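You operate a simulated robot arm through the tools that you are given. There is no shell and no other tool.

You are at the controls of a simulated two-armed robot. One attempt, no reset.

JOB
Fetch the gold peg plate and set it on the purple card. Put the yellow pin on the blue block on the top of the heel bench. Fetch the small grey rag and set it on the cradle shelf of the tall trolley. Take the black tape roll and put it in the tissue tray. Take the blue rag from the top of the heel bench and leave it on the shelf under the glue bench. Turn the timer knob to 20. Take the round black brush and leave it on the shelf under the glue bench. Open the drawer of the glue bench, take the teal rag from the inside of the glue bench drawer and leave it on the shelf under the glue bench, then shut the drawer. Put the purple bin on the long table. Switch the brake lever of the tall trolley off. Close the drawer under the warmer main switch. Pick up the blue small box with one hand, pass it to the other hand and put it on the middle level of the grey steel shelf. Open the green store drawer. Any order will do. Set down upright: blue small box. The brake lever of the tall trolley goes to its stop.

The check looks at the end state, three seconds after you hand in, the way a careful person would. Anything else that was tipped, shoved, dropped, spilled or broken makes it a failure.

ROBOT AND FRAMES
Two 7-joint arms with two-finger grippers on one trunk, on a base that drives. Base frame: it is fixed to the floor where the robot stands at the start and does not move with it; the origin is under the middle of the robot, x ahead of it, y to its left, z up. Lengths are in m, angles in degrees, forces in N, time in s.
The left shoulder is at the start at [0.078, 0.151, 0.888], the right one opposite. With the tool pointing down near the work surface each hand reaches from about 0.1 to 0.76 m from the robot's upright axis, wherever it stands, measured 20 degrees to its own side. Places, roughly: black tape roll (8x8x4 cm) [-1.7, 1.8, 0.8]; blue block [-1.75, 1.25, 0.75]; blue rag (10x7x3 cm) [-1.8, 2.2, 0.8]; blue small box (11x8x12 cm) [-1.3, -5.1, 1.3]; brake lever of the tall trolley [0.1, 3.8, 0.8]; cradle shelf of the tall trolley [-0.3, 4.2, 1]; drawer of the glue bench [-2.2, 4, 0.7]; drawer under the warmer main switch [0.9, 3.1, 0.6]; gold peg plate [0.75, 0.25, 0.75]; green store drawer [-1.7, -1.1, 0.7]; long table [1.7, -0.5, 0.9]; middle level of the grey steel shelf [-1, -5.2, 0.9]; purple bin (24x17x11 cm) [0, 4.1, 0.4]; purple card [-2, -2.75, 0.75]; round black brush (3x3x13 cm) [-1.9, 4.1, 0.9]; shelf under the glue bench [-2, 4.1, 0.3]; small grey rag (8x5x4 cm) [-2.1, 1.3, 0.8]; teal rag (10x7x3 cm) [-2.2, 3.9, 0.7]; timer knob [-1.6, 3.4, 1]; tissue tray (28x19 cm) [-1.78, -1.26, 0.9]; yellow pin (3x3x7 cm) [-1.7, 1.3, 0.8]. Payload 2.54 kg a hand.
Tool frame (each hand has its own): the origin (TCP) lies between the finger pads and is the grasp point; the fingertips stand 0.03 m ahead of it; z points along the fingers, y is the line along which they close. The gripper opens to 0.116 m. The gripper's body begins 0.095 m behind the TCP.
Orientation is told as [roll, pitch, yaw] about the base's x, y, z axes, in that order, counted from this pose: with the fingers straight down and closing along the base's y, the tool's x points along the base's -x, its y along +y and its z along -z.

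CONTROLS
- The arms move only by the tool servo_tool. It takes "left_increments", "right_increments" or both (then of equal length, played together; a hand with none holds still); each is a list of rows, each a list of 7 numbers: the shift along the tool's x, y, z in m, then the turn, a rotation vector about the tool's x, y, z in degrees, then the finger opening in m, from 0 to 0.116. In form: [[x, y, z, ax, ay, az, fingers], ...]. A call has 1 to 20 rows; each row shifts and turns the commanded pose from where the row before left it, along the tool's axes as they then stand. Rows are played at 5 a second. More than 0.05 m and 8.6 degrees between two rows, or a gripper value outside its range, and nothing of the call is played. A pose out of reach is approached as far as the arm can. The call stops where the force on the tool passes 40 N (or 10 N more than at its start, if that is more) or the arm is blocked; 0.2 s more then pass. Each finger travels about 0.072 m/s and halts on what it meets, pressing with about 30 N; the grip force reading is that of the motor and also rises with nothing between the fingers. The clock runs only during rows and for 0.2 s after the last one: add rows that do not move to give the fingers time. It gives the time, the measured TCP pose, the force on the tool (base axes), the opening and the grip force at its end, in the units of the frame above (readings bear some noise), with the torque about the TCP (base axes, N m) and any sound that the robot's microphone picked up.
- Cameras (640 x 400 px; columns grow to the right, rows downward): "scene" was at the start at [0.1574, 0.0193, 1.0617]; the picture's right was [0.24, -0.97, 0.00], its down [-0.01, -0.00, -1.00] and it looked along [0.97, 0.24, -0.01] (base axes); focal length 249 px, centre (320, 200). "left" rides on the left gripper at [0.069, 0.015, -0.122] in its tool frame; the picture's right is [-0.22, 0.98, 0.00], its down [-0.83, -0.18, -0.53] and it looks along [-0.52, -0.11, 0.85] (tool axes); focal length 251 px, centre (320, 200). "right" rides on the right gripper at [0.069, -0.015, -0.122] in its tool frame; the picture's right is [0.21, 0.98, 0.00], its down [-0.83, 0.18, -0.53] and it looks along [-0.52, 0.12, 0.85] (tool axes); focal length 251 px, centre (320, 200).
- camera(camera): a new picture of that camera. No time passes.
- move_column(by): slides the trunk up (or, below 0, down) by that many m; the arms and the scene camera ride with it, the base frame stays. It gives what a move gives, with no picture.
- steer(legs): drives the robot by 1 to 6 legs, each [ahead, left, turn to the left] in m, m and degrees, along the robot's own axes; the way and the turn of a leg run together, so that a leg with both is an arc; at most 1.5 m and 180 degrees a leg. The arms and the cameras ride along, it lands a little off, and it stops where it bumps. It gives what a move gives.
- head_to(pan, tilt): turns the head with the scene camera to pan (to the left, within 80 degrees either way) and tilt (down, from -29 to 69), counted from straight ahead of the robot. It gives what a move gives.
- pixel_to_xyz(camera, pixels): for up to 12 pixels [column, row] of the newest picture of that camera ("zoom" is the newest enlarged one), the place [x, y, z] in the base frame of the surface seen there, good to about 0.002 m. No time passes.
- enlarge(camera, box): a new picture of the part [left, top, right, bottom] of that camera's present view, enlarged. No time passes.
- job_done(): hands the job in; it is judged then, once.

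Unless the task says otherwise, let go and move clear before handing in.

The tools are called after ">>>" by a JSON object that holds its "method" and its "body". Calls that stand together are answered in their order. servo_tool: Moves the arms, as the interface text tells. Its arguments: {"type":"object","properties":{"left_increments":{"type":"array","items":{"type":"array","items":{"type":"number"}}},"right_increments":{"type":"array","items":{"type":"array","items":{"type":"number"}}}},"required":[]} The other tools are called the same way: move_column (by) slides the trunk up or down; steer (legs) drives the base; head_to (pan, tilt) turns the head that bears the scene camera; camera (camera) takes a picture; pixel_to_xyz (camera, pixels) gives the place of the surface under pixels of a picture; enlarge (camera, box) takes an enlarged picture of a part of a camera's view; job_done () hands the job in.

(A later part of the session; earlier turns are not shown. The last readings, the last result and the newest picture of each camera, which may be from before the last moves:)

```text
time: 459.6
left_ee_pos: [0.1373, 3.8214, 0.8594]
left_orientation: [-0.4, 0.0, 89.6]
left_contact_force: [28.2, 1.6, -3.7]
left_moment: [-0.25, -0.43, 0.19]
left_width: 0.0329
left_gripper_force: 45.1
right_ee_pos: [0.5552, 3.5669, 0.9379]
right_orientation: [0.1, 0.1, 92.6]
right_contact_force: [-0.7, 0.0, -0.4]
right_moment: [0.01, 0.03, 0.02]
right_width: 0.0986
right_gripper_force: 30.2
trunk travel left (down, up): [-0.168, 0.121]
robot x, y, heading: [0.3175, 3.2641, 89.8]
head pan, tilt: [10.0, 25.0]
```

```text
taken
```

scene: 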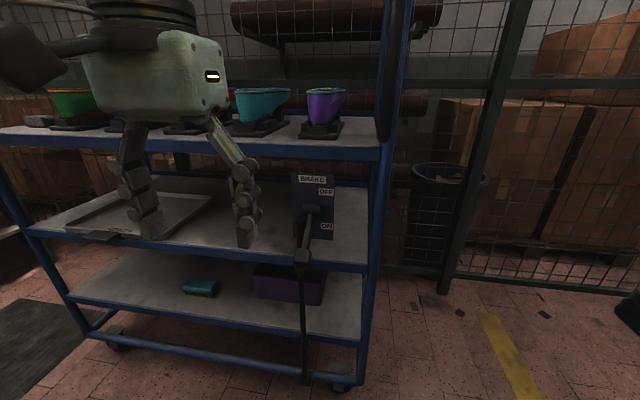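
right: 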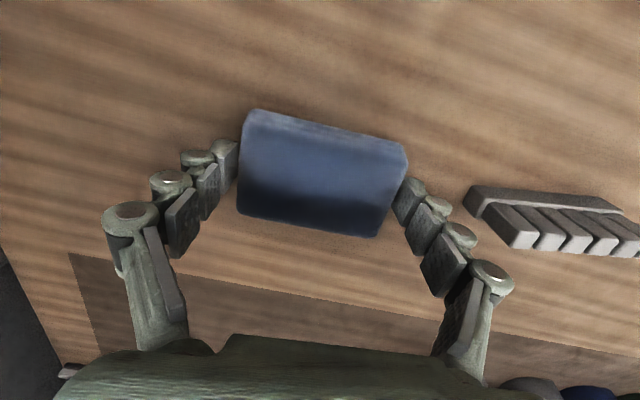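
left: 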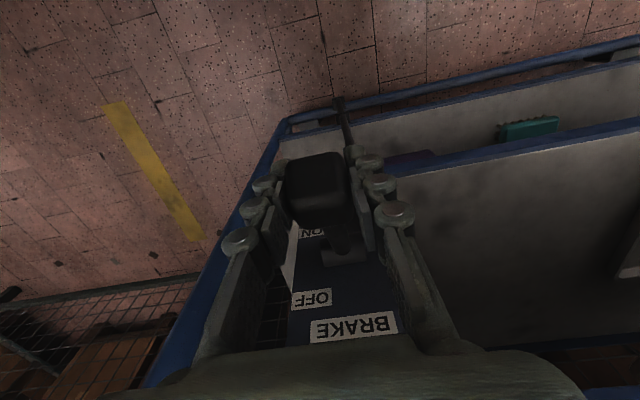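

>>> {"method": "servo_tool", "body": {"left_increments": [[-0.003, 0, -0.005, 0, 0, 0, 0.012], [-0.003, 0, -0.005, 0, 0, 0, 0.012], [-0.003, 0, -0.005, 0, 0, 0, 0.012], [-0.003, 0, -0.005, 0, 0, 0, 0.012]]}}

>>> {"method": "camera", "body": {"camera": "left"}}

>>> {"method": "pixel_to_xyz", "body": {"camera": "left", "pixels": [[318, 170], [318, 160], [320, 185], [335, 225], [345, 250]]}}

```text
time: 460.1
left_ee_pos: [0.1381, 3.8232, 0.8603]
left_orientation: [-0.5, 0.7, 89.7]
left_contact_force: [6.0, 0.1, -6.2]
left_moment: [0.84, -0.04, 0.46]
left_width: 0.0332
left_gripper_force: 45.0
right_ee_pos: [0.5555, 3.5673, 0.9382]
right_orientation: [0.0, 0.1, 92.6]
right_contact_force: [-0.9, -0.2, 0.1]
right_moment: [-0.03, 0.03, -0.03]
right_width: 0.0984
right_gripper_force: 29.9
trunk travel left (down, up): [-0.168, 0.121]
robot x, y, heading: [0.3115, 3.2661, 89.7]
head pan, tilt: [10.0, 25.0]
stopped in row 2 (left hand): the force on the tool passed its limit at 43 N (the readings are from after the stop); the commanded pose is now the measured one
```

```text
taken
```

left: 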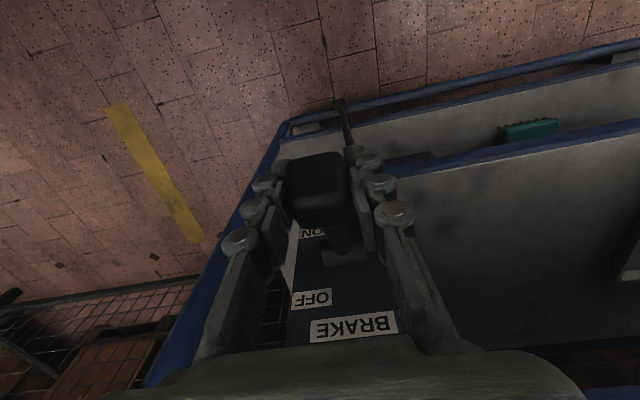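

```text
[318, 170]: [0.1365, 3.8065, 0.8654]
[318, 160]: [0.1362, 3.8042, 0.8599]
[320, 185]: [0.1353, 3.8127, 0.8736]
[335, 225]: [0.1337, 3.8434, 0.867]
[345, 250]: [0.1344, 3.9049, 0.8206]
```

The push met an immediate hard stop, so the lever is fully OFF. I'll release it and head to the glue bench with the blue rag.

>>> {"method": "servo_tool", "body": {"left_increments": [[0, 0, 0, 0, 0, 0, 0.03], [0, 0, 0, 0, 0, 0, 0.05], [0, 0, 0, 0, 0, 0, 0.07], [0, 0, 0, 0, 0, 0, 0.07], [0, 0, -0.03, 0, 0, 0, 0.07], [0, 0, -0.04, 0, 0, 0, 0.07], [0.04, 0, -0.01, 0, 0, 0, 0.07], [0.045, 0, 0, 0, 0, 0, 0.07], [0.045, 0, 0, 0, 0, 0, 0.07], [0.045, 0.02, 0, 0, 0, 0, 0.07]]}}

>>> {"method": "enlarge", "body": {"camera": "scene", "box": [180, 130, 400, 330]}}

```text
time: 462.3
left_ee_pos: [0.1156, 3.6489, 0.9445]
left_orientation: [-0.4, 0.6, 89.7]
left_contact_force: [0.3, 0.1, -0.1]
left_moment: [0.01, 0.01, 0.02]
left_width: 0.07
left_gripper_force: 0.1
right_ee_pos: [0.5545, 3.5658, 0.938]
right_orientation: [0.0, 0.1, 92.6]
right_contact_force: [-0.7, 0.0, 0.6]
right_moment: [-0.01, -0.01, 0.02]
right_width: 0.0986
right_gripper_force: 30.0
trunk travel left (down, up): [-0.168, 0.121]
robot x, y, heading: [0.3183, 3.2656, 89.8]
head pan, tilt: [10.0, 25.0]
```

```text
2.00 times, centred on (290, 230) of scene
```

zoom: 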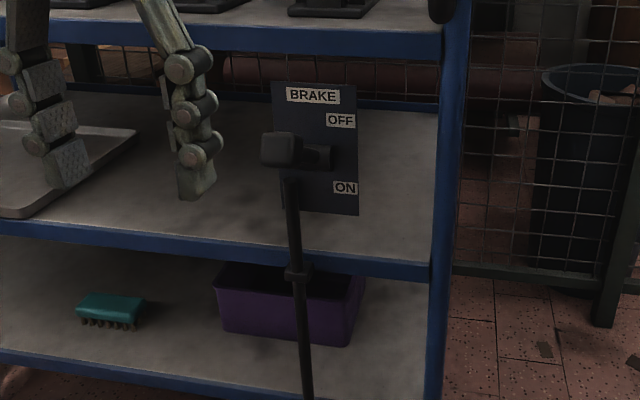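

While here I'll measure the purple bin for later.

>>> {"method": "pixel_to_xyz", "body": {"camera": "zoom", "pixels": [[218, 285], [225, 325], [285, 300], [345, 335], [352, 300], [240, 265], [362, 275], [295, 330], [302, 380], [250, 290], [330, 275], [150, 260]]}}

>>> {"method": "steer", "body": {"legs": [[-0.35, 0, 0], [0, 1.1, 0]]}}

>>> {"method": "head_to", "body": {"pan": 55, "tilt": 20}}

>>> {"method": "camera", "body": {"camera": "scene"}}

```text
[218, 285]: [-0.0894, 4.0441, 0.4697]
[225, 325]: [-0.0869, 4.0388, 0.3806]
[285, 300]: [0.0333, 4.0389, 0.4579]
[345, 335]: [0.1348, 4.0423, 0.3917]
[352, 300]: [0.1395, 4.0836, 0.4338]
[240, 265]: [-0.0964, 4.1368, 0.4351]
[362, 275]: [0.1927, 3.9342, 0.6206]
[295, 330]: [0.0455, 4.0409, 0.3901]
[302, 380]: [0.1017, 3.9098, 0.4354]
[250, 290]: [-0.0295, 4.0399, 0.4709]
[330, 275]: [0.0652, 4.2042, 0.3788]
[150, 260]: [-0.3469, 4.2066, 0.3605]
```

```text
time: 475.2
left_ee_pos: [-0.9992, 3.2956, 0.9435]
left_orientation: [-0.4, 0.5, 90.0]
left_contact_force: [0.1, 0.2, -0.4]
left_moment: [0.0, -0.05, 0.0]
left_width: 0.0698
left_gripper_force: 0.0
right_ee_pos: [-0.5587, 3.2155, 0.9381]
right_orientation: [0.0, 0.3, 93.1]
right_contact_force: [-0.7, -0.2, -0.8]
right_moment: [0.0, 0.02, -0.02]
right_width: 0.0988
right_gripper_force: 29.8
trunk travel left (down, up): [-0.168, 0.121]
robot x, y, heading: [-0.8, 2.9153, 90.2]
head pan, tilt: [10.0, 25.0]
```

```text
time: 476.3
left_ee_pos: [-0.9985, 3.2952, 0.9447]
left_orientation: [-0.5, 0.5, 90.2]
left_contact_force: [-0.8, -0.2, -0.5]
left_moment: [0.01, 0.0, 0.01]
left_width: 0.07
left_gripper_force: 0.1
right_ee_pos: [-0.5596, 3.2153, 0.9377]
right_orientation: [0.0, 0.2, 93.1]
right_contact_force: [0.1, -0.5, -1.1]
right_moment: [0.0, 0.0, 0.01]
right_width: 0.0987
right_gripper_force: 29.7
trunk travel left (down, up): [-0.168, 0.121]
robot x, y, heading: [-0.7971, 2.9099, 90.3]
head pan, tilt: [55.0, 20.0]
```

```text
taken
```

scene: 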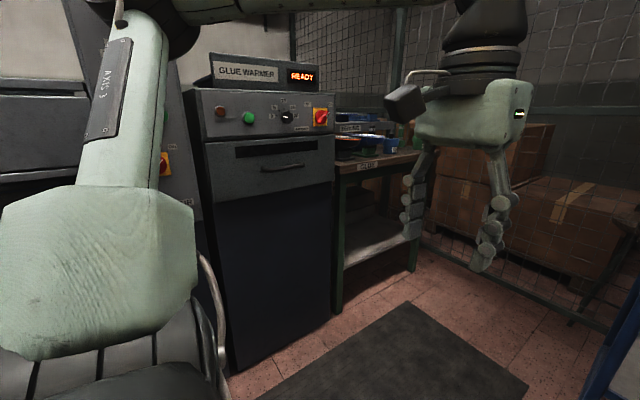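

I see the glue warmer with its timer knob and the glue bench beyond it. I'll turn to face -x and look squarely.

>>> {"method": "steer", "body": {"legs": [[0, 0, 89.8], [0, -0.45, 0]]}}

>>> {"method": "head_to", "body": {"pan": -15, "tilt": 15}}

>>> {"method": "camera", "body": {"camera": "scene"}}

```text
time: 485.1
left_ee_pos: [-1.1781, 3.1633, 0.9439]
left_orientation: [-0.4, 0.7, 179.7]
left_contact_force: [-0.6, 0.3, -0.3]
left_moment: [0.02, -0.01, 0.02]
left_width: 0.0702
left_gripper_force: 0.2
right_ee_pos: [-1.093, 3.6025, 0.9378]
right_orientation: [0.1, 0.2, -177.3]
right_contact_force: [0.1, -0.6, -0.5]
right_moment: [0.0, 0.0, 0.01]
right_width: 0.0989
right_gripper_force: 30.7
trunk travel left (down, up): [-0.168, 0.121]
robot x, y, heading: [-0.7937, 3.3641, 179.7]
head pan, tilt: [55.0, 20.0]
```

```text
time: 486.5
left_ee_pos: [-1.1775, 3.1641, 0.9441]
left_orientation: [-0.4, 0.6, 179.8]
left_contact_force: [1.3, 0.6, -0.1]
left_moment: [-0.01, 0.0, -0.02]
left_width: 0.0698
left_gripper_force: 0.1
right_ee_pos: [-1.0946, 3.6023, 0.9379]
right_orientation: [0.1, 0.2, -177.4]
right_contact_force: [-0.3, 0.4, -1.0]
right_moment: [0.03, -0.02, -0.02]
right_width: 0.0985
right_gripper_force: 30.0
trunk travel left (down, up): [-0.168, 0.121]
robot x, y, heading: [-0.7953, 3.3669, 179.6]
head pan, tilt: [-15.0, 15.0]
```

```text
taken
```

scene: 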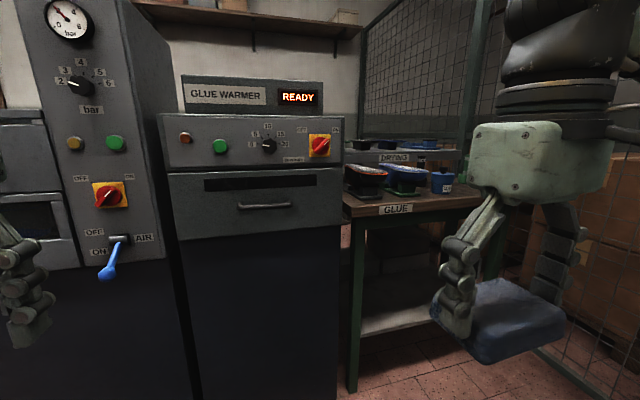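

>>> {"method": "enlarge", "body": {"camera": "scene", "box": [160, 100, 360, 220]}}

>>> {"method": "pixel_to_xyz", "body": {"camera": "scene", "pixels": [[269, 145], [268, 138], [269, 152], [285, 140], [220, 145], [320, 145], [264, 206], [395, 210], [360, 205], [350, 300], [425, 205], [440, 180]]}}

```text
3.20 times, centred on (260, 160) of scene
```

zoom: 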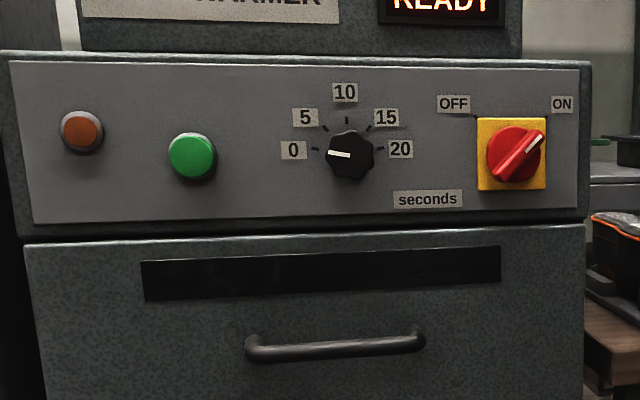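

```text
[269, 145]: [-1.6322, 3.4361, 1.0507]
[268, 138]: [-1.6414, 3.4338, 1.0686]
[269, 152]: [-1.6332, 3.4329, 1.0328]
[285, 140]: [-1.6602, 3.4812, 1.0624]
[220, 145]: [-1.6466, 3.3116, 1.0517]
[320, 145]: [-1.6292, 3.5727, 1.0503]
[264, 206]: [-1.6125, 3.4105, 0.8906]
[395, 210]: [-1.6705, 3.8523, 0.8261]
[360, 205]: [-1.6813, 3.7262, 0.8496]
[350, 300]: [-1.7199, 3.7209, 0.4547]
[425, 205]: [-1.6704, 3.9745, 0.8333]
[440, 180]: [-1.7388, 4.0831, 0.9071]
```

The timer pointer is at 0; 20 is ~160–165° clockwise. The knob (⌀~5 cm) is at (-1.632,3.434,1.05). I'll position the robot, point the left hand at the panel and pre-rotate it by -80° so it can turn the full way.

>>> {"method": "move_column", "body": {"by": 0.1}}

>>> {"method": "steer", "body": {"legs": [[0.1, -0.24, 0]]}}

>>> {"method": "servo_tool", "body": {"left_increments": [[-0.03, 0, 0, 0, -8.5, 0, 0.07], [-0.03, 0, 0, 0, -8.5, 0, 0.07], [0, 0, 0, 0, -8.5, 0, 0.07], [0, 0, 0, 0, -8.5, 0, 0.07], [0, 0, 0, 0, -8.5, 0, 0.07], [0, 0, 0, 0, -8.5, 0, 0.07], [0, 0, 0, 0, -8.5, 0, 0.07], [0, 0, 0, 0, -8.5, 0, 0.07], [0, 0, 0, 0, -8.5, 0, 0.07], [0, 0, 0, 0, -8.5, 0, 0.07], [0, 0, 0, 0, -5.6, 0, 0.07]]}}

>>> {"method": "servo_tool", "body": {"left_increments": [[0, 0, 0, 0, 0, -8, 0.07], [0, 0, 0, 0, 0, -8, 0.07], [0, 0, 0, 0, 0, -8, 0.07], [0, 0, 0, 0, 0, -8, 0.07], [0, 0, 0, 0, 0, -8, 0.07], [0, 0, 0, 0, 0, -8, 0.07], [0, 0, 0, 0, 0, -8, 0.07], [0, 0, 0, 0, 0, -8, 0.07], [0, 0, 0, 0, 0, -8, 0.07], [0, 0, 0, 0, 0, -8, 0.07]]}}

>>> {"method": "camera", "body": {"camera": "left"}}

>>> {"method": "camera", "body": {"camera": "scene"}}

```text
time: 487.8
left_ee_pos: [-1.1768, 3.163, 1.0441]
left_orientation: [-0.4, 0.6, 179.6]
left_contact_force: [0.2, 0.4, 0.3]
left_moment: [-0.03, 0.0, 0.01]
left_width: 0.07
left_gripper_force: 0.2
right_ee_pos: [-1.0929, 3.603, 1.0386]
right_orientation: [-0.1, 0.2, -177.4]
right_contact_force: [-0.1, -0.6, 0.3]
right_moment: [0.0, -0.01, -0.01]
right_width: 0.0985
right_gripper_force: 30.5
trunk travel left (down, up): [-0.268, 0.021]
robot x, y, heading: [-0.7945, 3.3622, 179.5]
head pan, tilt: [-15.0, 15.0]
```

```text
time: 490.7
left_ee_pos: [-1.2727, 3.4075, 1.0442]
left_orientation: [-0.4, 0.6, 179.2]
left_contact_force: [0.6, 0.9, 0.6]
left_moment: [0.02, -0.02, 0.02]
left_width: 0.0698
left_gripper_force: 0.1
right_ee_pos: [-1.187, 3.8472, 1.0369]
right_orientation: [0.0, 0.2, -177.8]
right_contact_force: [0.1, -0.7, -1.2]
right_moment: [0.0, -0.02, -0.01]
right_width: 0.0986
right_gripper_force: 30.0
trunk travel left (down, up): [-0.268, 0.021]
robot x, y, heading: [-0.8884, 3.6034, 179.1]
head pan, tilt: [-15.0, 15.0]
```

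```text
time: 493.1
left_ee_pos: [-1.4374, 3.4185, 1.1194]
left_orientation: [-91.4, -89.5, -89.3]
left_contact_force: [0.2, 0.1, 0.7]
left_moment: [-0.01, 0.01, 0.01]
left_width: 0.0698
left_gripper_force: 0.1
left hand out of reach, approached as far as the arm can: row 7, 8, 9, 10, 11
right_ee_pos: [-1.186, 3.8465, 1.0389]
right_orientation: [0.0, 0.2, -177.8]
right_contact_force: [0.3, 0.5, -0.2]
right_moment: [0.01, 0.01, -0.01]
right_width: 0.0988
right_gripper_force: 30.5
trunk travel left (down, up): [-0.268, 0.021]
robot x, y, heading: [-0.8855, 3.6031, 179.1]
head pan, tilt: [-15.0, 15.0]
```

```text
time: 495.3
left_ee_pos: [-1.437, 3.4174, 1.1207]
left_orientation: [-89.9, -9.4, -90.8]
left_contact_force: [-0.1, -0.1, 1.8]
left_moment: [-0.01, -0.01, 0.0]
left_width: 0.0699
left_gripper_force: 0.1
right_ee_pos: [-1.1867, 3.8446, 1.0373]
right_orientation: [-0.1, 0.2, -177.7]
right_contact_force: [1.4, -0.6, -0.3]
right_moment: [0.0, -0.02, 0.01]
right_width: 0.0988
right_gripper_force: 30.0
trunk travel left (down, up): [-0.268, 0.021]
robot x, y, heading: [-0.8864, 3.6061, 179.3]
head pan, tilt: [-15.0, 15.0]
```

```text
taken
```

left: 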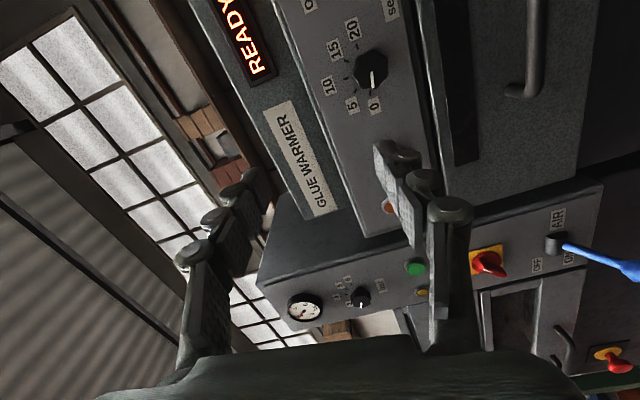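

```text
taken
```

scene: 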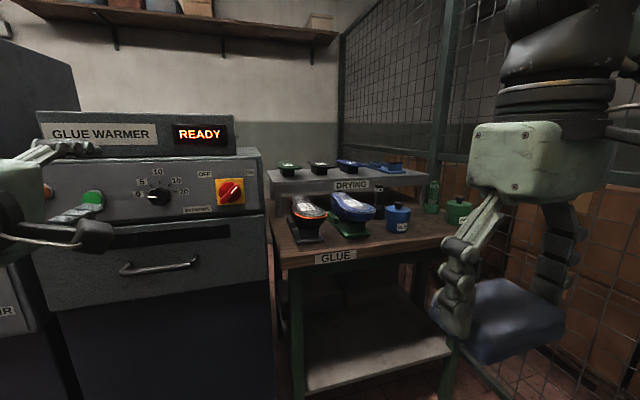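

The left hand points at the panel with the needed pre-rotation. I'll measure the knob centre accurately.

>>> {"method": "enlarge", "body": {"camera": "left", "box": [300, 0, 440, 130]}}

>>> {"method": "pixel_to_xyz", "body": {"camera": "left", "pixels": [[371, 68], [355, 68], [386, 68], [371, 53], [371, 84], [330, 120], [376, 97], [352, 32]]}}

>>> {"method": "pixel_to_xyz", "body": {"camera": "scene", "pixels": [[158, 196], [149, 197], [168, 197], [158, 188], [158, 205], [178, 185]]}}

```text
3.08 times, centred on (370, 65) of left
```

zoom: 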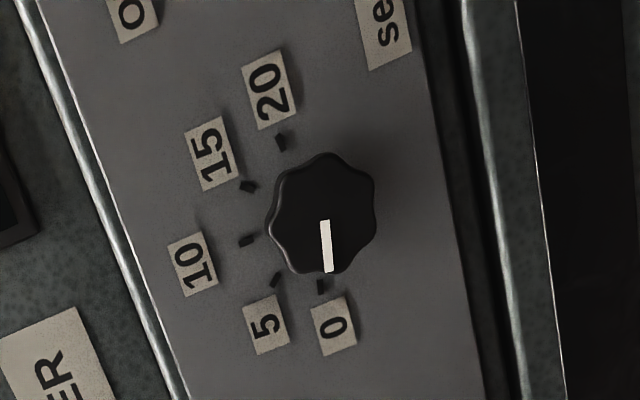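

```text
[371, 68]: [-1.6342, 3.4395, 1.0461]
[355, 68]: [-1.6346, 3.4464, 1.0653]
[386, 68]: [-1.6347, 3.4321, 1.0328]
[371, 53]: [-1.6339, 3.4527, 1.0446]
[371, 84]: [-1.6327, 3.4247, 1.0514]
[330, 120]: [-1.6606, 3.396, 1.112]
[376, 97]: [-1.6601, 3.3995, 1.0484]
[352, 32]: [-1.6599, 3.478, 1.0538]
```

```text
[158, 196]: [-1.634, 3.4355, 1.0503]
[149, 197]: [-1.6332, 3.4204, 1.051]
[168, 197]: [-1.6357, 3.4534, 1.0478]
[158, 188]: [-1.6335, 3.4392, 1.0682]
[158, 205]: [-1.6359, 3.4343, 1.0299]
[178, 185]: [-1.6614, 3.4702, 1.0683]
```

>>> {"method": "pixel_to_xyz", "body": {"camera": "zoom", "pixels": [[321, 287], [281, 142], [247, 240], [248, 186], [275, 279], [326, 225], [328, 268]]}}

```text
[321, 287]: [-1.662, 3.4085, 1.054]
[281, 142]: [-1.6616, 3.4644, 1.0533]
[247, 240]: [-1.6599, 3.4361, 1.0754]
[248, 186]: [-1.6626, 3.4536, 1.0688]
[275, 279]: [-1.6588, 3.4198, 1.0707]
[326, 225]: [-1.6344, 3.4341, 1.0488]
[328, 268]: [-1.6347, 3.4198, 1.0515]
```

The ticks show 0 at 166° and 20 at 14°, so a 152° clockwise turn. I'll move the hand in front of the knob centre (3.436, 1.047).

>>> {"method": "servo_tool", "body": {"left_increments": [[0.008, 0.0175, 0.03, 0, 0, 0, 0.07], [0.008, 0.0175, 0.03, 0, 0, 0, 0.07], [0.008, 0.0175, 0.03, 0, 0, 0, 0.07], [0.0075, 0.0168, 0.03, 0, 0, 0, 0.07], [0, 0, 0.02, 0, 0, 0, 0.07], [0, 0, 0, 0, 0, 0, 0.07]]}}

>>> {"method": "camera", "body": {"camera": "left"}}

>>> {"method": "camera", "body": {"camera": "scene"}}

```text
time: 496.7
left_ee_pos: [-1.5702, 3.4183, 1.1042]
left_orientation: [-89.7, -9.8, -90.9]
left_contact_force: [-0.1, -0.8, -0.7]
left_moment: [0.02, 0.0, 0.01]
left_width: 0.0697
left_gripper_force: 0.0
left hand out of reach, approached as far as the arm can: row 2, 3, 4, 5
right_ee_pos: [-1.1868, 3.8466, 1.0379]
right_orientation: [0.0, 0.2, -177.8]
right_contact_force: [0.3, -0.4, -0.9]
right_moment: [-0.02, -0.03, -0.01]
right_width: 0.0987
right_gripper_force: 29.7
trunk travel left (down, up): [-0.268, 0.021]
robot x, y, heading: [-0.8874, 3.6049, 179.2]
head pan, tilt: [-15.0, 15.0]
```

```text
taken
```

left: 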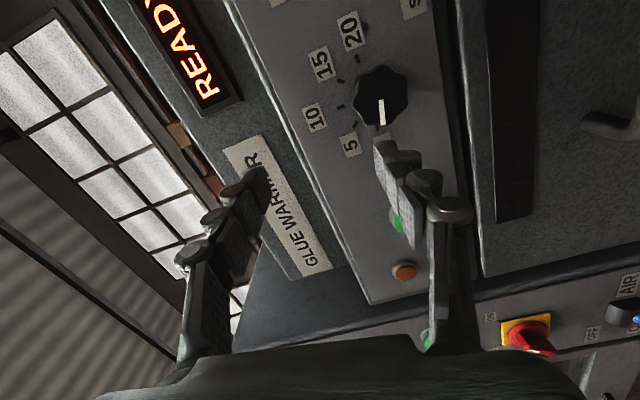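

```text
taken
```

scene: 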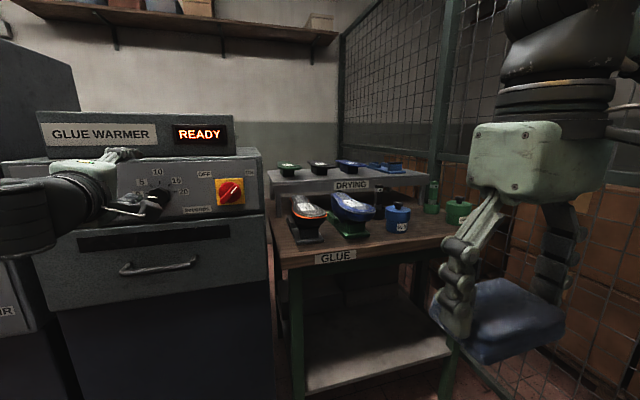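

The arm is at its limit; I'll retract 12 cm and move the base closer and to the right.

>>> {"method": "servo_tool", "body": {"left_increments": [[0, 0, -0.045, 0, 0, 0, 0.07], [0, 0, -0.045, 0, 0, 0, 0.07], [0, 0, -0.04, 0, 0, 0, 0.07]]}}

>>> {"method": "steer", "body": {"legs": [[0.11, -0.05, 0.8]]}}

```text
time: 497.5
left_ee_pos: [-1.4427, 3.4175, 1.1029]
left_orientation: [-90.0, -9.6, -90.7]
left_contact_force: [-0.1, -1.3, -0.6]
left_moment: [0.01, 0.02, 0.02]
left_width: 0.0699
left_gripper_force: 0.1
right_ee_pos: [-1.1854, 3.8462, 1.0379]
right_orientation: [-0.1, 0.2, -177.8]
right_contact_force: [0.2, 0.4, -0.7]
right_moment: [0.01, 0.01, 0.02]
right_width: 0.0988
right_gripper_force: 29.8
trunk travel left (down, up): [-0.268, 0.021]
robot x, y, heading: [-0.8894, 3.6052, 179.4]
head pan, tilt: [-15.0, 15.0]
```

```text
time: 498.8
left_ee_pos: [-1.5534, 3.4628, 1.1025]
left_orientation: [-89.8, -9.6, -90.1]
left_contact_force: [0.2, 0.4, -0.3]
left_moment: [-0.04, 0.01, 0.03]
left_width: 0.0699
left_gripper_force: 0.1
right_ee_pos: [-1.3001, 3.8964, 1.0366]
right_orientation: [0.0, 0.2, -177.2]
right_contact_force: [-0.4, -0.1, -0.3]
right_moment: [-0.03, -0.03, 0.03]
right_width: 0.0988
right_gripper_force: 30.0
trunk travel left (down, up): [-0.268, 0.021]
robot x, y, heading: [-0.9966, 3.6559, 180.0]
head pan, tilt: [-15.0, 15.0]
```

>>> {"method": "servo_tool", "body": {"left_increments": [[-0.0055, 0.0198, 0, 0, 0, 0, 0.07], [-0.0055, 0.0198, 0, 0, 0, 0, 0.07], [-0.0054, 0.0197, 0.015, 0, 0, 0, 0.07], [0, 0, 0, 0, 0, 0, 0.07]]}}

>>> {"method": "camera", "body": {"camera": "left"}}

```text
time: 499.8
left_ee_pos: [-1.5721, 3.4262, 1.0649]
left_orientation: [-89.8, -9.9, -90.5]
left_contact_force: [-0.1, -0.2, -0.3]
left_moment: [0.0, 0.02, -0.01]
left_width: 0.0698
left_gripper_force: 0.2
left hand out of reach, approached as far as the arm can: row 1, 2, 3
right_ee_pos: [-1.3003, 3.8934, 1.0389]
right_orientation: [-0.1, 0.2, -177.2]
right_contact_force: [0.4, 0.0, 0.1]
right_moment: [0.0, 0.01, 0.02]
right_width: 0.0987
right_gripper_force: 29.8
trunk travel left (down, up): [-0.268, 0.021]
robot x, y, heading: [-0.9977, 3.6563, 180.0]
head pan, tilt: [-15.0, 15.0]
```

```text
taken
```

left: 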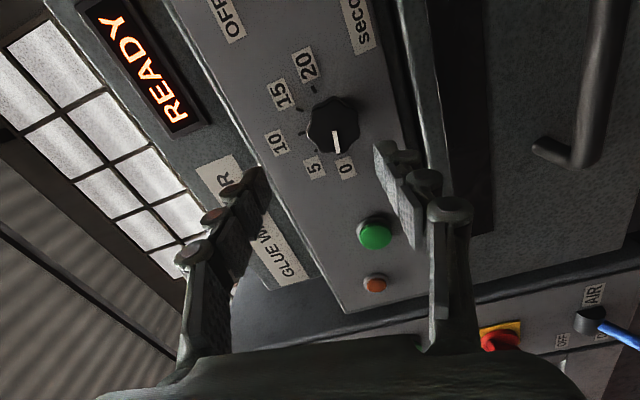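

The arm can't go lower in this wrist pose, but the trunk can: I'll lower the trunk 18 mm and nudge the base 1 cm to the right.

>>> {"method": "move_column", "body": {"by": -0.018}}

>>> {"method": "steer", "body": {"legs": [[0, -0.011, 0]]}}

>>> {"method": "camera", "body": {"camera": "left"}}

```text
time: 500.4
left_ee_pos: [-1.5719, 3.4259, 1.0474]
left_orientation: [-89.6, -9.8, -90.3]
left_contact_force: [0.1, -0.9, 0.8]
left_moment: [0.03, -0.01, 0.0]
left_width: 0.0699
left_gripper_force: 0.0
right_ee_pos: [-1.3002, 3.894, 1.0207]
right_orientation: [0.0, 0.1, -177.2]
right_contact_force: [-0.1, 0.6, -0.6]
right_moment: [-0.01, 0.0, -0.02]
right_width: 0.0986
right_gripper_force: 30.2
trunk travel left (down, up): [-0.25, 0.039]
robot x, y, heading: [-0.9999, 3.6563, 179.6]
head pan, tilt: [-15.0, 15.0]
```

```text
time: 501.2
left_ee_pos: [-1.5713, 3.4375, 1.0468]
left_orientation: [-89.8, -9.8, -90.3]
left_contact_force: [-0.4, -0.2, 0.0]
left_moment: [0.01, -0.01, 0.04]
left_width: 0.0699
left_gripper_force: 0.2
right_ee_pos: [-1.3003, 3.9058, 1.0188]
right_orientation: [-0.1, 0.2, -177.2]
right_contact_force: [1.3, -0.3, 1.0]
right_moment: [0.03, 0.03, -0.02]
right_width: 0.0987
right_gripper_force: 30.4
trunk travel left (down, up): [-0.25, 0.039]
robot x, y, heading: [-0.9938, 3.6653, 179.9]
head pan, tilt: [-15.0, 15.0]
```

```text
taken
```

left: 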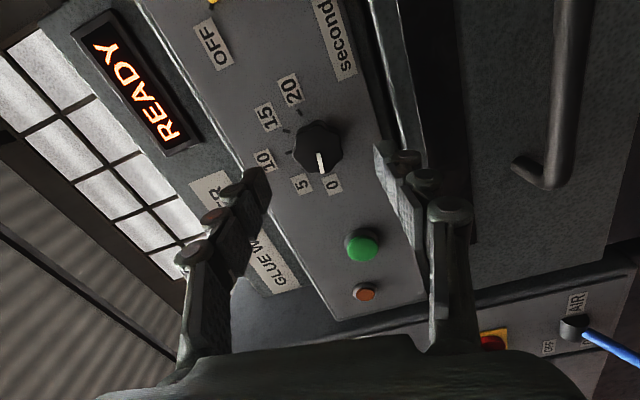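

Centred on the knob. Now advance 5 cm onto it.

>>> {"method": "servo_tool", "body": {"left_increments": [[0, 0, 0.02, 0, 0, 0, 0.07], [0, 0, 0.02, 0, 0, 0, 0.07], [0, 0, 0.012, 0, 0, 0, 0.07], [0, 0, 0, 0, 0, 0, 0.07]]}}

>>> {"method": "camera", "body": {"camera": "left"}}

```text
time: 502.2
left_ee_pos: [-1.6217, 3.4339, 1.0552]
left_orientation: [-89.5, -10.1, -90.4]
left_contact_force: [0.4, -0.9, -0.2]
left_moment: [0.02, 0.03, 0.01]
left_width: 0.0701
left_gripper_force: 0.0
left hand out of reach, approached as far as the arm can: row 2
right_ee_pos: [-1.2997, 3.9062, 1.0195]
right_orientation: [0.1, 0.1, -177.2]
right_contact_force: [-0.4, -0.6, -0.2]
right_moment: [-0.02, 0.02, -0.01]
right_width: 0.0988
right_gripper_force: 29.9
trunk travel left (down, up): [-0.25, 0.039]
robot x, y, heading: [-0.9969, 3.6686, 179.8]
head pan, tilt: [-15.0, 15.0]
```

```text
taken
```

left: 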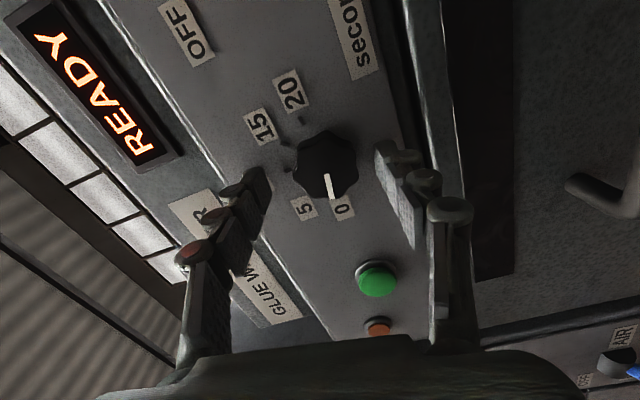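

>>> {"method": "move_column", "body": {"by": -0.0085}}

>>> {"method": "servo_tool", "body": {"left_increments": [[0.002, 0, 0, 0, 0, 0, 0.06], [0, 0, 0, 0, 0, 0, 0.045], [0, 0, 0, 0, 0, 0, 0.03], [0, 0, 0, 0, 0, 0, 0.03], [0, 0, 0, 0, 0, 0, 0.03]]}}

>>> {"method": "camera", "body": {"camera": "left"}}

```text
time: 502.8
left_ee_pos: [-1.6221, 3.4343, 1.0476]
left_orientation: [-89.5, -10.1, -90.5]
left_contact_force: [0.6, -0.6, -0.1]
left_moment: [-0.03, 0.01, -0.03]
left_width: 0.0699
left_gripper_force: 0.0
right_ee_pos: [-1.2997, 3.9055, 1.012]
right_orientation: [0.0, 0.0, -177.2]
right_contact_force: [0.5, 1.1, -0.1]
right_moment: [-0.05, -0.04, -0.02]
right_width: 0.0991
right_gripper_force: 29.5
trunk travel left (down, up): [-0.242, 0.048]
robot x, y, heading: [-0.9973, 3.6647, 179.5]
head pan, tilt: [-15.0, 15.0]
```

```text
time: 504.0
left_ee_pos: [-1.6223, 3.4361, 1.0507]
left_orientation: [-89.8, -10.1, -90.4]
left_contact_force: [-8.9, 1.2, 17.1]
left_moment: [-0.04, 0.49, -0.49]
left_width: 0.0385
left_gripper_force: 45.1
right_ee_pos: [-1.2992, 3.9064, 1.0116]
right_orientation: [0.0, 0.2, -177.2]
right_contact_force: [-0.6, -0.7, -0.8]
right_moment: [-0.04, 0.0, -0.03]
right_width: 0.0989
right_gripper_force: 30.5
trunk travel left (down, up): [-0.242, 0.048]
robot x, y, heading: [-0.9978, 3.6691, 179.4]
head pan, tilt: [-15.0, 15.0]
```

```text
taken
```

left: 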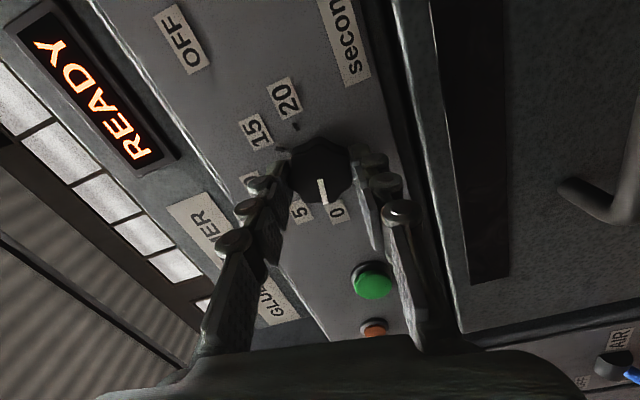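

Knob gripped. I'll turn it clockwise, first 80°, and check.

>>> {"method": "servo_tool", "body": {"left_increments": [[0, 0, 0, 0, 0, 8, 0.03], [0, 0, 0, 0, 0, 8, 0.03], [0, 0, 0, 0, 0, 8, 0.03], [0, 0, 0, 0, 0, 8, 0.03], [0, 0, 0, 0, 0, 8, 0.03], [0, 0, 0, 0, 0, 8, 0.03], [0, 0, 0, 0, 0, 8, 0.03], [0, 0, 0, 0, 0, 8, 0.03], [0, 0, 0, 0, 0, 8, 0.03], [0, 0, 0, 0, 0, 8, 0.03]]}}

>>> {"method": "camera", "body": {"camera": "left"}}

>>> {"method": "enlarge", "body": {"camera": "scene", "box": [60, 120, 220, 240]}}

```text
time: 506.2
left_ee_pos: [-1.6219, 3.4352, 1.0501]
left_orientation: [69.8, -89.8, 109.7]
left_contact_force: [-15.3, -0.5, 25.7]
left_moment: [0.0, 0.02, 0.06]
left_width: 0.0386
left_gripper_force: 44.4
right_ee_pos: [-1.2984, 3.907, 1.0111]
right_orientation: [0.0, 0.1, -177.3]
right_contact_force: [0.2, 0.3, 0.0]
right_moment: [0.02, 0.02, 0.0]
right_width: 0.0989
right_gripper_force: 29.9
trunk travel left (down, up): [-0.242, 0.048]
robot x, y, heading: [-0.9976, 3.6707, 179.9]
head pan, tilt: [-15.0, 15.0]
```

```text
taken
```

left: 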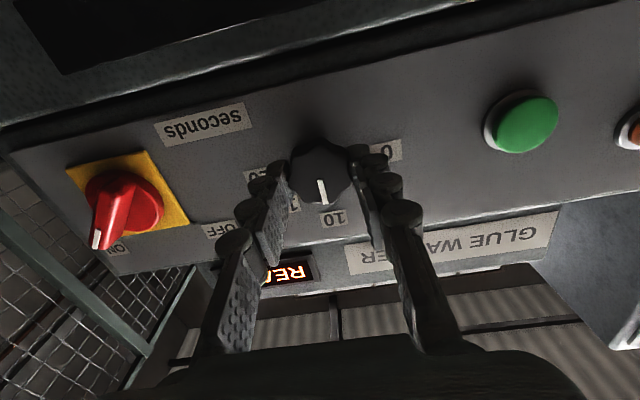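

```text
3.33 times, centred on (140, 180) of scene
```

zoom: 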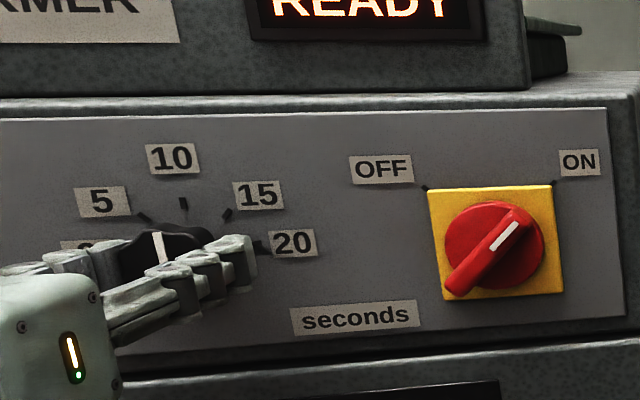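

The pointer turned with the hand and now points to about 10. I'll turn the remaining 72°.

>>> {"method": "servo_tool", "body": {"left_increments": [[0, 0, 0, 0, 0, 8, 0.03], [0, 0, 0, 0, 0, 8, 0.03], [0, 0, 0, 0, 0, 8, 0.03], [0, 0, 0, 0, 0, 8, 0.03], [0, 0, 0, 0, 0, 8, 0.03], [0, 0, 0, 0, 0, 8, 0.03], [0, 0, 0, 0, 0, 8, 0.03], [0, 0, 0, 0, 0, 8, 0.03], [0, 0, 0, 0, 0, 8, 0.03], [0, 0, 0, 0, 0, 0, 0.03]]}}

>>> {"method": "camera", "body": {"camera": "left"}}

>>> {"method": "enlarge", "body": {"camera": "scene", "box": [60, 120, 220, 240]}}

```text
time: 508.4
left_ee_pos: [-1.6227, 3.4371, 1.0484]
left_orientation: [89.7, -17.7, 89.7]
left_contact_force: [-13.8, 2.1, 22.8]
left_moment: [-0.02, 0.51, 0.48]
left_width: 0.0386
left_gripper_force: 44.4
right_ee_pos: [-1.2989, 3.9061, 1.0109]
right_orientation: [0.0, 0.1, -177.2]
right_contact_force: [0.5, 0.6, 0.4]
right_moment: [0.04, 0.0, 0.0]
right_width: 0.0988
right_gripper_force: 30.6
trunk travel left (down, up): [-0.242, 0.048]
robot x, y, heading: [-0.9979, 3.664, 180.0]
head pan, tilt: [-15.0, 15.0]
```

```text
taken
```

left: 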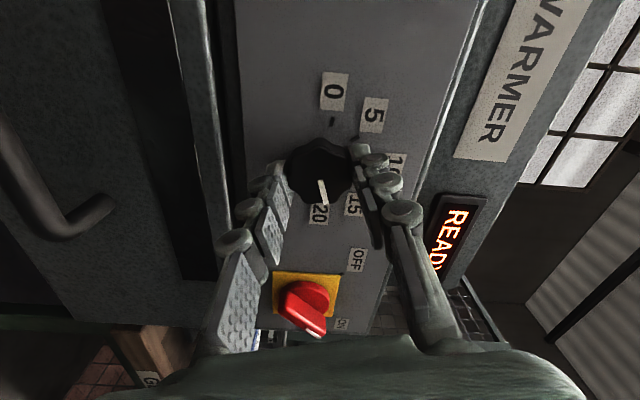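

```text
3.33 times, centred on (140, 180) of scene
```

zoom: 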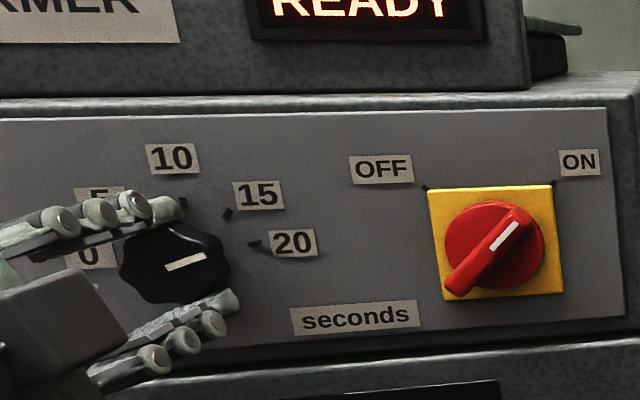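

>>> {"method": "enlarge", "body": {"camera": "scene", "box": [80, 160, 160, 220]}}

>>> {"method": "enlarge", "body": {"camera": "left", "box": [250, 60, 400, 230]}}

```text
6.67 times, centred on (120, 190) of scene
```

zoom: 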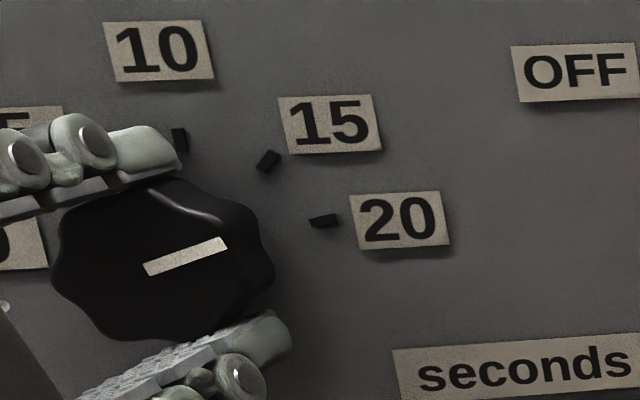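

```text
2.35 times, centred on (325, 145) of left
```

zoom: 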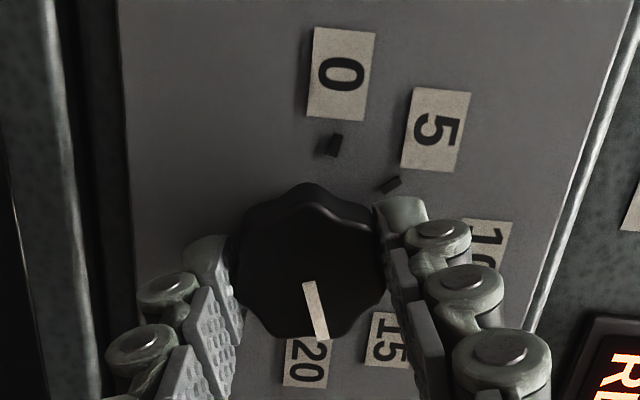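

>>> {"method": "pixel_to_xyz", "body": {"camera": "zoom", "pixels": [[308, 285], [322, 335], [335, 145], [312, 310]]}}

```text
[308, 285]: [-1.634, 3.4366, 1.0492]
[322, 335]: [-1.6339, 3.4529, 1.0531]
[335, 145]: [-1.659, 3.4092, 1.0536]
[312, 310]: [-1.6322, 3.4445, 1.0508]
```

The pointer direction is 13.5°, matching the 20 tick (≈14°). I'll release and back away straight.

>>> {"method": "servo_tool", "body": {"left_increments": [[0, 0, 0, 0, 0, 0, 0.05], [0, 0, 0, 0, 0, 0, 0.07], [0, 0, 0, 0, 0, 0, 0.07], [0, 0, -0.02, 0, 0, 0, 0.07], [0, 0, -0.04, 0, 0, 0, 0.07], [0, 0, -0.045, 0, 0, 0, 0.07], [0, 0, -0.045, 0, 0, 0, 0.07]]}}

>>> {"method": "enlarge", "body": {"camera": "scene", "box": [60, 120, 220, 240]}}

>>> {"method": "camera", "body": {"camera": "left"}}

```text
time: 510.0
left_ee_pos: [-1.5531, 3.4242, 1.0664]
left_orientation: [89.4, -17.9, 89.8]
left_contact_force: [-0.5, -0.2, 0.2]
left_moment: [-0.01, 0.01, -0.01]
left_width: 0.07
left_gripper_force: 0.1
left hand out of reach, approached as far as the arm can: row 6, 7
right_ee_pos: [-1.3001, 3.9046, 1.011]
right_orientation: [0.0, 0.3, -177.2]
right_contact_force: [0.1, 0.5, 0.2]
right_moment: [0.02, 0.02, 0.05]
right_width: 0.0989
right_gripper_force: 30.0
trunk travel left (down, up): [-0.242, 0.048]
robot x, y, heading: [-0.9988, 3.668, 179.8]
head pan, tilt: [-15.0, 15.0]
```

```text
3.33 times, centred on (140, 180) of scene
```

zoom: 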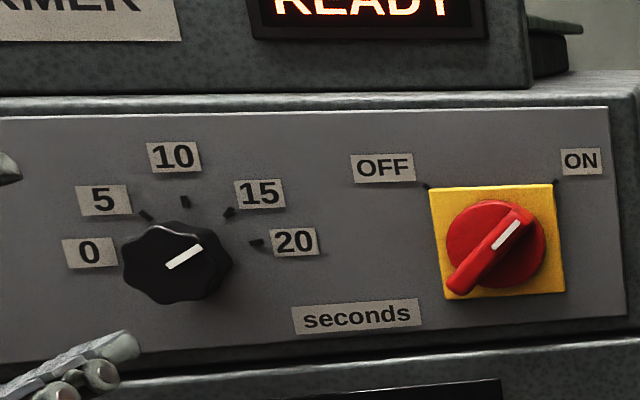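

```text
taken
```

left: 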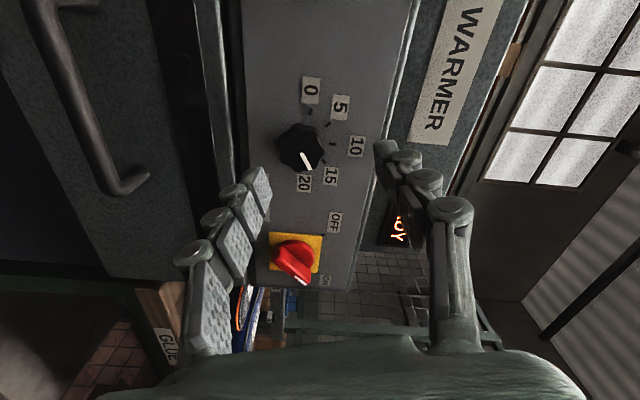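

The withdrawal nudged the pointer. I'll measure its angle.

>>> {"method": "enlarge", "body": {"camera": "scene", "box": [80, 160, 160, 220]}}

>>> {"method": "pixel_to_xyz", "body": {"camera": "zoom", "pixels": [[150, 270], [218, 235], [185, 252], [325, 220], [180, 140]]}}

```text
6.67 times, centred on (120, 190) of scene
```

zoom: 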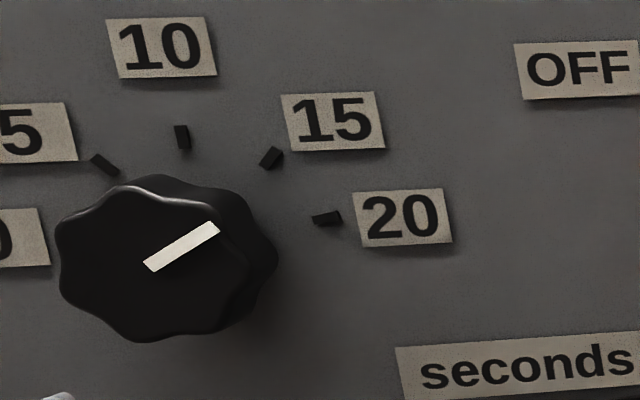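

```text
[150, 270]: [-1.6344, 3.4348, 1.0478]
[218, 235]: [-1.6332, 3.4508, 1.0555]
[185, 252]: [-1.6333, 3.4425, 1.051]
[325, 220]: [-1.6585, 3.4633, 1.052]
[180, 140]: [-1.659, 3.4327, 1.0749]
```

The pointer is at 25.7°, so it needs about 12° more. I'll re-align using trunk and base (so the withdrawal can be done straight with the base), pre-rotating the hand by -12°.

>>> {"method": "servo_tool", "body": {"left_increments": [[0, 0, 0, 0, 0, -6, 0.07], [0, 0, 0, 0, 0, -6, 0.07], [0, 0, 0, 0, 0, 0, 0.07]]}}

>>> {"method": "move_column", "body": {"by": -0.019}}

>>> {"method": "steer", "body": {"legs": [[0, -0.012, 0]]}}

```text
time: 510.8
left_ee_pos: [-1.5551, 3.4258, 1.0653]
left_orientation: [89.4, -30.0, 90.1]
left_contact_force: [0.6, 0.0, -0.7]
left_moment: [0.03, 0.01, -0.01]
left_width: 0.0697
left_gripper_force: 0.0
right_ee_pos: [-1.3003, 3.9063, 1.0115]
right_orientation: [0.1, 0.3, -177.2]
right_contact_force: [-0.1, 0.4, -0.6]
right_moment: [0.0, 0.0, -0.03]
right_width: 0.0987
right_gripper_force: 30.5
trunk travel left (down, up): [-0.242, 0.048]
robot x, y, heading: [-0.9951, 3.6676, 179.8]
head pan, tilt: [-15.0, 15.0]
```

```text
time: 511.4
left_ee_pos: [-1.553, 3.4264, 1.0473]
left_orientation: [89.4, -30.0, 89.9]
left_contact_force: [0.7, -1.0, 0.4]
left_moment: [0.04, 0.02, -0.03]
left_width: 0.07
left_gripper_force: 0.1
right_ee_pos: [-1.3002, 3.9053, 0.9919]
right_orientation: [0.1, 0.1, -177.2]
right_contact_force: [-0.1, 0.2, -1.0]
right_moment: [0.0, -0.01, 0.01]
right_width: 0.0984
right_gripper_force: 29.9
trunk travel left (down, up): [-0.222, 0.067]
robot x, y, heading: [-0.9966, 3.6686, 179.6]
head pan, tilt: [-15.0, 15.0]
```

```text
time: 512.3
left_ee_pos: [-1.5541, 3.4396, 1.0461]
left_orientation: [89.4, -29.9, 89.8]
left_contact_force: [-0.3, 0.2, -0.5]
left_moment: [0.05, 0.0, -0.03]
left_width: 0.0696
left_gripper_force: 0.1
right_ee_pos: [-1.2991, 3.9188, 0.9911]
right_orientation: [-0.1, 0.2, -177.1]
right_contact_force: [-0.2, 0.5, -1.5]
right_moment: [-0.03, -0.03, 0.03]
right_width: 0.0985
right_gripper_force: 29.8
trunk travel left (down, up): [-0.222, 0.067]
robot x, y, heading: [-0.9957, 3.6823, 179.8]
head pan, tilt: [-15.0, 15.0]
```

>>> {"method": "steer", "body": {"legs": [[0.066, 0.002, 0]]}}

>>> {"method": "camera", "body": {"camera": "left"}}

```text
time: 513.3
left_ee_pos: [-1.6201, 3.4378, 1.0477]
left_orientation: [89.3, -29.8, 90.0]
left_contact_force: [-0.8, -0.6, -0.4]
left_moment: [-0.02, 0.01, -0.02]
left_width: 0.0697
left_gripper_force: 0.1
right_ee_pos: [-1.366, 3.9164, 0.9928]
right_orientation: [0.0, 0.2, -177.2]
right_contact_force: [-0.5, -0.1, -0.3]
right_moment: [0.01, -0.02, 0.04]
right_width: 0.0987
right_gripper_force: 29.8
trunk travel left (down, up): [-0.222, 0.067]
robot x, y, heading: [-1.0654, 3.6801, 180.0]
head pan, tilt: [-15.0, 15.0]
```

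```text
taken
```

left: 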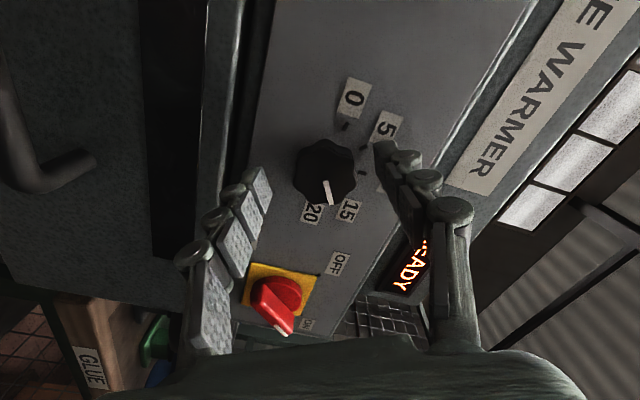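

>>> {"method": "servo_tool", "body": {"left_increments": [[0, 0, 0, 0, 0, 0, 0.05], [0, 0, 0, 0, 0, 0, 0.035], [0, 0, 0, 0, 0, 0, 0.03], [0, 0, 0, 0, 0, 0, 0.03], [0, 0, 0, 0, 0, 6, 0.03], [0, 0, 0, 0, 0, 6, 0.03], [0, 0, 0, 0, 0, 0, 0.03]]}}

>>> {"method": "enlarge", "body": {"camera": "left", "box": [250, 80, 400, 250]}}

```text
time: 514.9
left_ee_pos: [-1.6195, 3.4352, 1.0493]
left_orientation: [89.8, -17.9, 89.9]
left_contact_force: [-11.3, -9.0, 20.1]
left_moment: [0.04, 0.32, 0.58]
left_width: 0.0384
left_gripper_force: 44.8
right_ee_pos: [-1.365, 3.9155, 0.9931]
right_orientation: [-0.2, 0.1, -177.3]
right_contact_force: [-0.1, -0.3, -0.5]
right_moment: [0.01, 0.04, -0.02]
right_width: 0.0989
right_gripper_force: 29.8
trunk travel left (down, up): [-0.222, 0.067]
robot x, y, heading: [-1.0618, 3.6802, 179.8]
head pan, tilt: [-15.0, 15.0]
```

```text
2.35 times, centred on (325, 165) of left
```

zoom: 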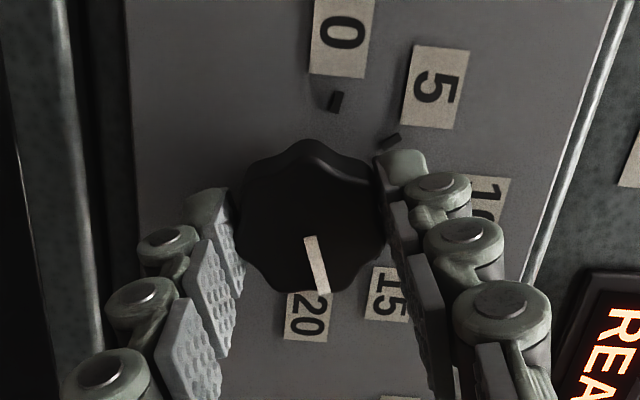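

>>> {"method": "pixel_to_xyz", "body": {"camera": "zoom", "pixels": [[309, 240], [322, 290], [315, 265]]}}

>>> {"method": "servo_tool", "body": {"left_increments": [[0, 0, 0, 0, 0, 0, 0.05], [0, 0, 0, 0, 0, 0, 0.07], [0, 0, 0, 0, 0, 0, 0.08], [0, 0, 0, 0, 0, 0, 0.08]]}}

>>> {"method": "enlarge", "body": {"camera": "left", "box": [250, 80, 400, 250]}}

```text
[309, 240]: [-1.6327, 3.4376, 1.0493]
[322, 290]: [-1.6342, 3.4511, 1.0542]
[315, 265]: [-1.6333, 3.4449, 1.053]
```

```text
time: 515.9
left_ee_pos: [-1.619, 3.4366, 1.0461]
left_orientation: [89.4, -17.9, 89.9]
left_contact_force: [-0.1, 0.0, -0.8]
left_moment: [0.02, 0.0, -0.04]
left_width: 0.0801
left_gripper_force: 0.1
right_ee_pos: [-1.3655, 3.9174, 0.9913]
right_orientation: [0.0, 0.1, -177.2]
right_contact_force: [1.0, 1.1, 0.3]
right_moment: [-0.03, 0.01, -0.02]
right_width: 0.0987
right_gripper_force: 30.2
trunk travel left (down, up): [-0.222, 0.067]
robot x, y, heading: [-1.0632, 3.6801, 179.5]
head pan, tilt: [-15.0, 15.0]
```

```text
2.35 times, centred on (325, 165) of left
```

zoom: 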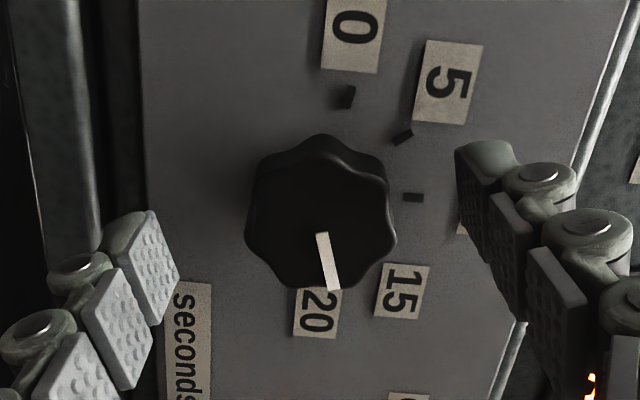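

Now I'll back off straight with the base and check the pointer.

>>> {"method": "steer", "body": {"legs": [[-0.12, 0, 0]]}}

>>> {"method": "enlarge", "body": {"camera": "scene", "box": [80, 150, 180, 220]}}

>>> {"method": "enlarge", "body": {"camera": "left", "box": [240, 80, 400, 240]}}

```text
time: 517.1
left_ee_pos: [-1.5003, 3.4372, 1.0479]
left_orientation: [89.6, -18.0, 89.6]
left_contact_force: [0.0, -0.5, 0.1]
left_moment: [0.04, 0.01, -0.04]
left_width: 0.0801
left_gripper_force: 0.0
right_ee_pos: [-1.2439, 3.9173, 0.9912]
right_orientation: [-0.1, 0.1, -177.4]
right_contact_force: [-0.1, 0.9, 0.2]
right_moment: [-0.02, 0.0, 0.0]
right_width: 0.0988
right_gripper_force: 30.2
trunk travel left (down, up): [-0.222, 0.067]
robot x, y, heading: [-0.9442, 3.6751, 179.8]
head pan, tilt: [-15.0, 15.0]
```

```text
5.71 times, centred on (130, 185) of scene
```

zoom: 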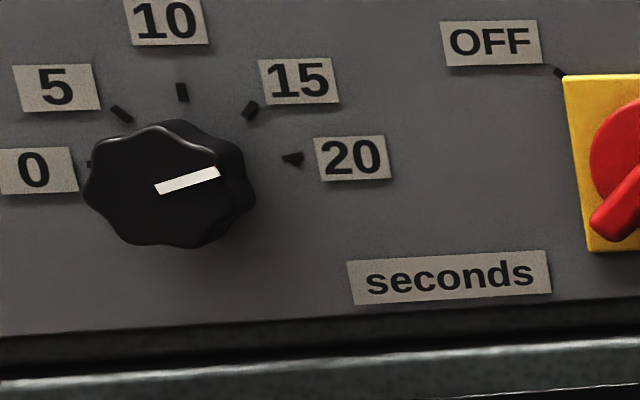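

```text
2.50 times, centred on (320, 160) of left
```

zoom: 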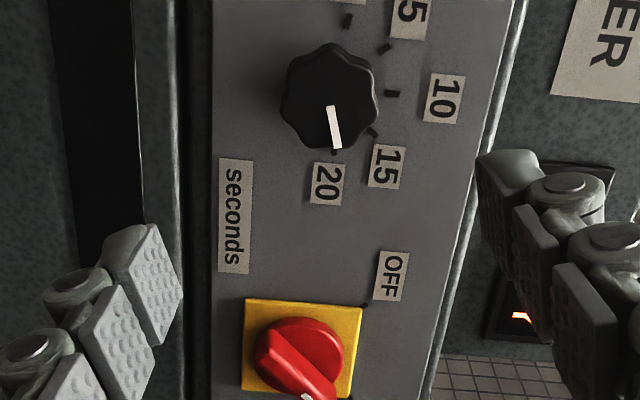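

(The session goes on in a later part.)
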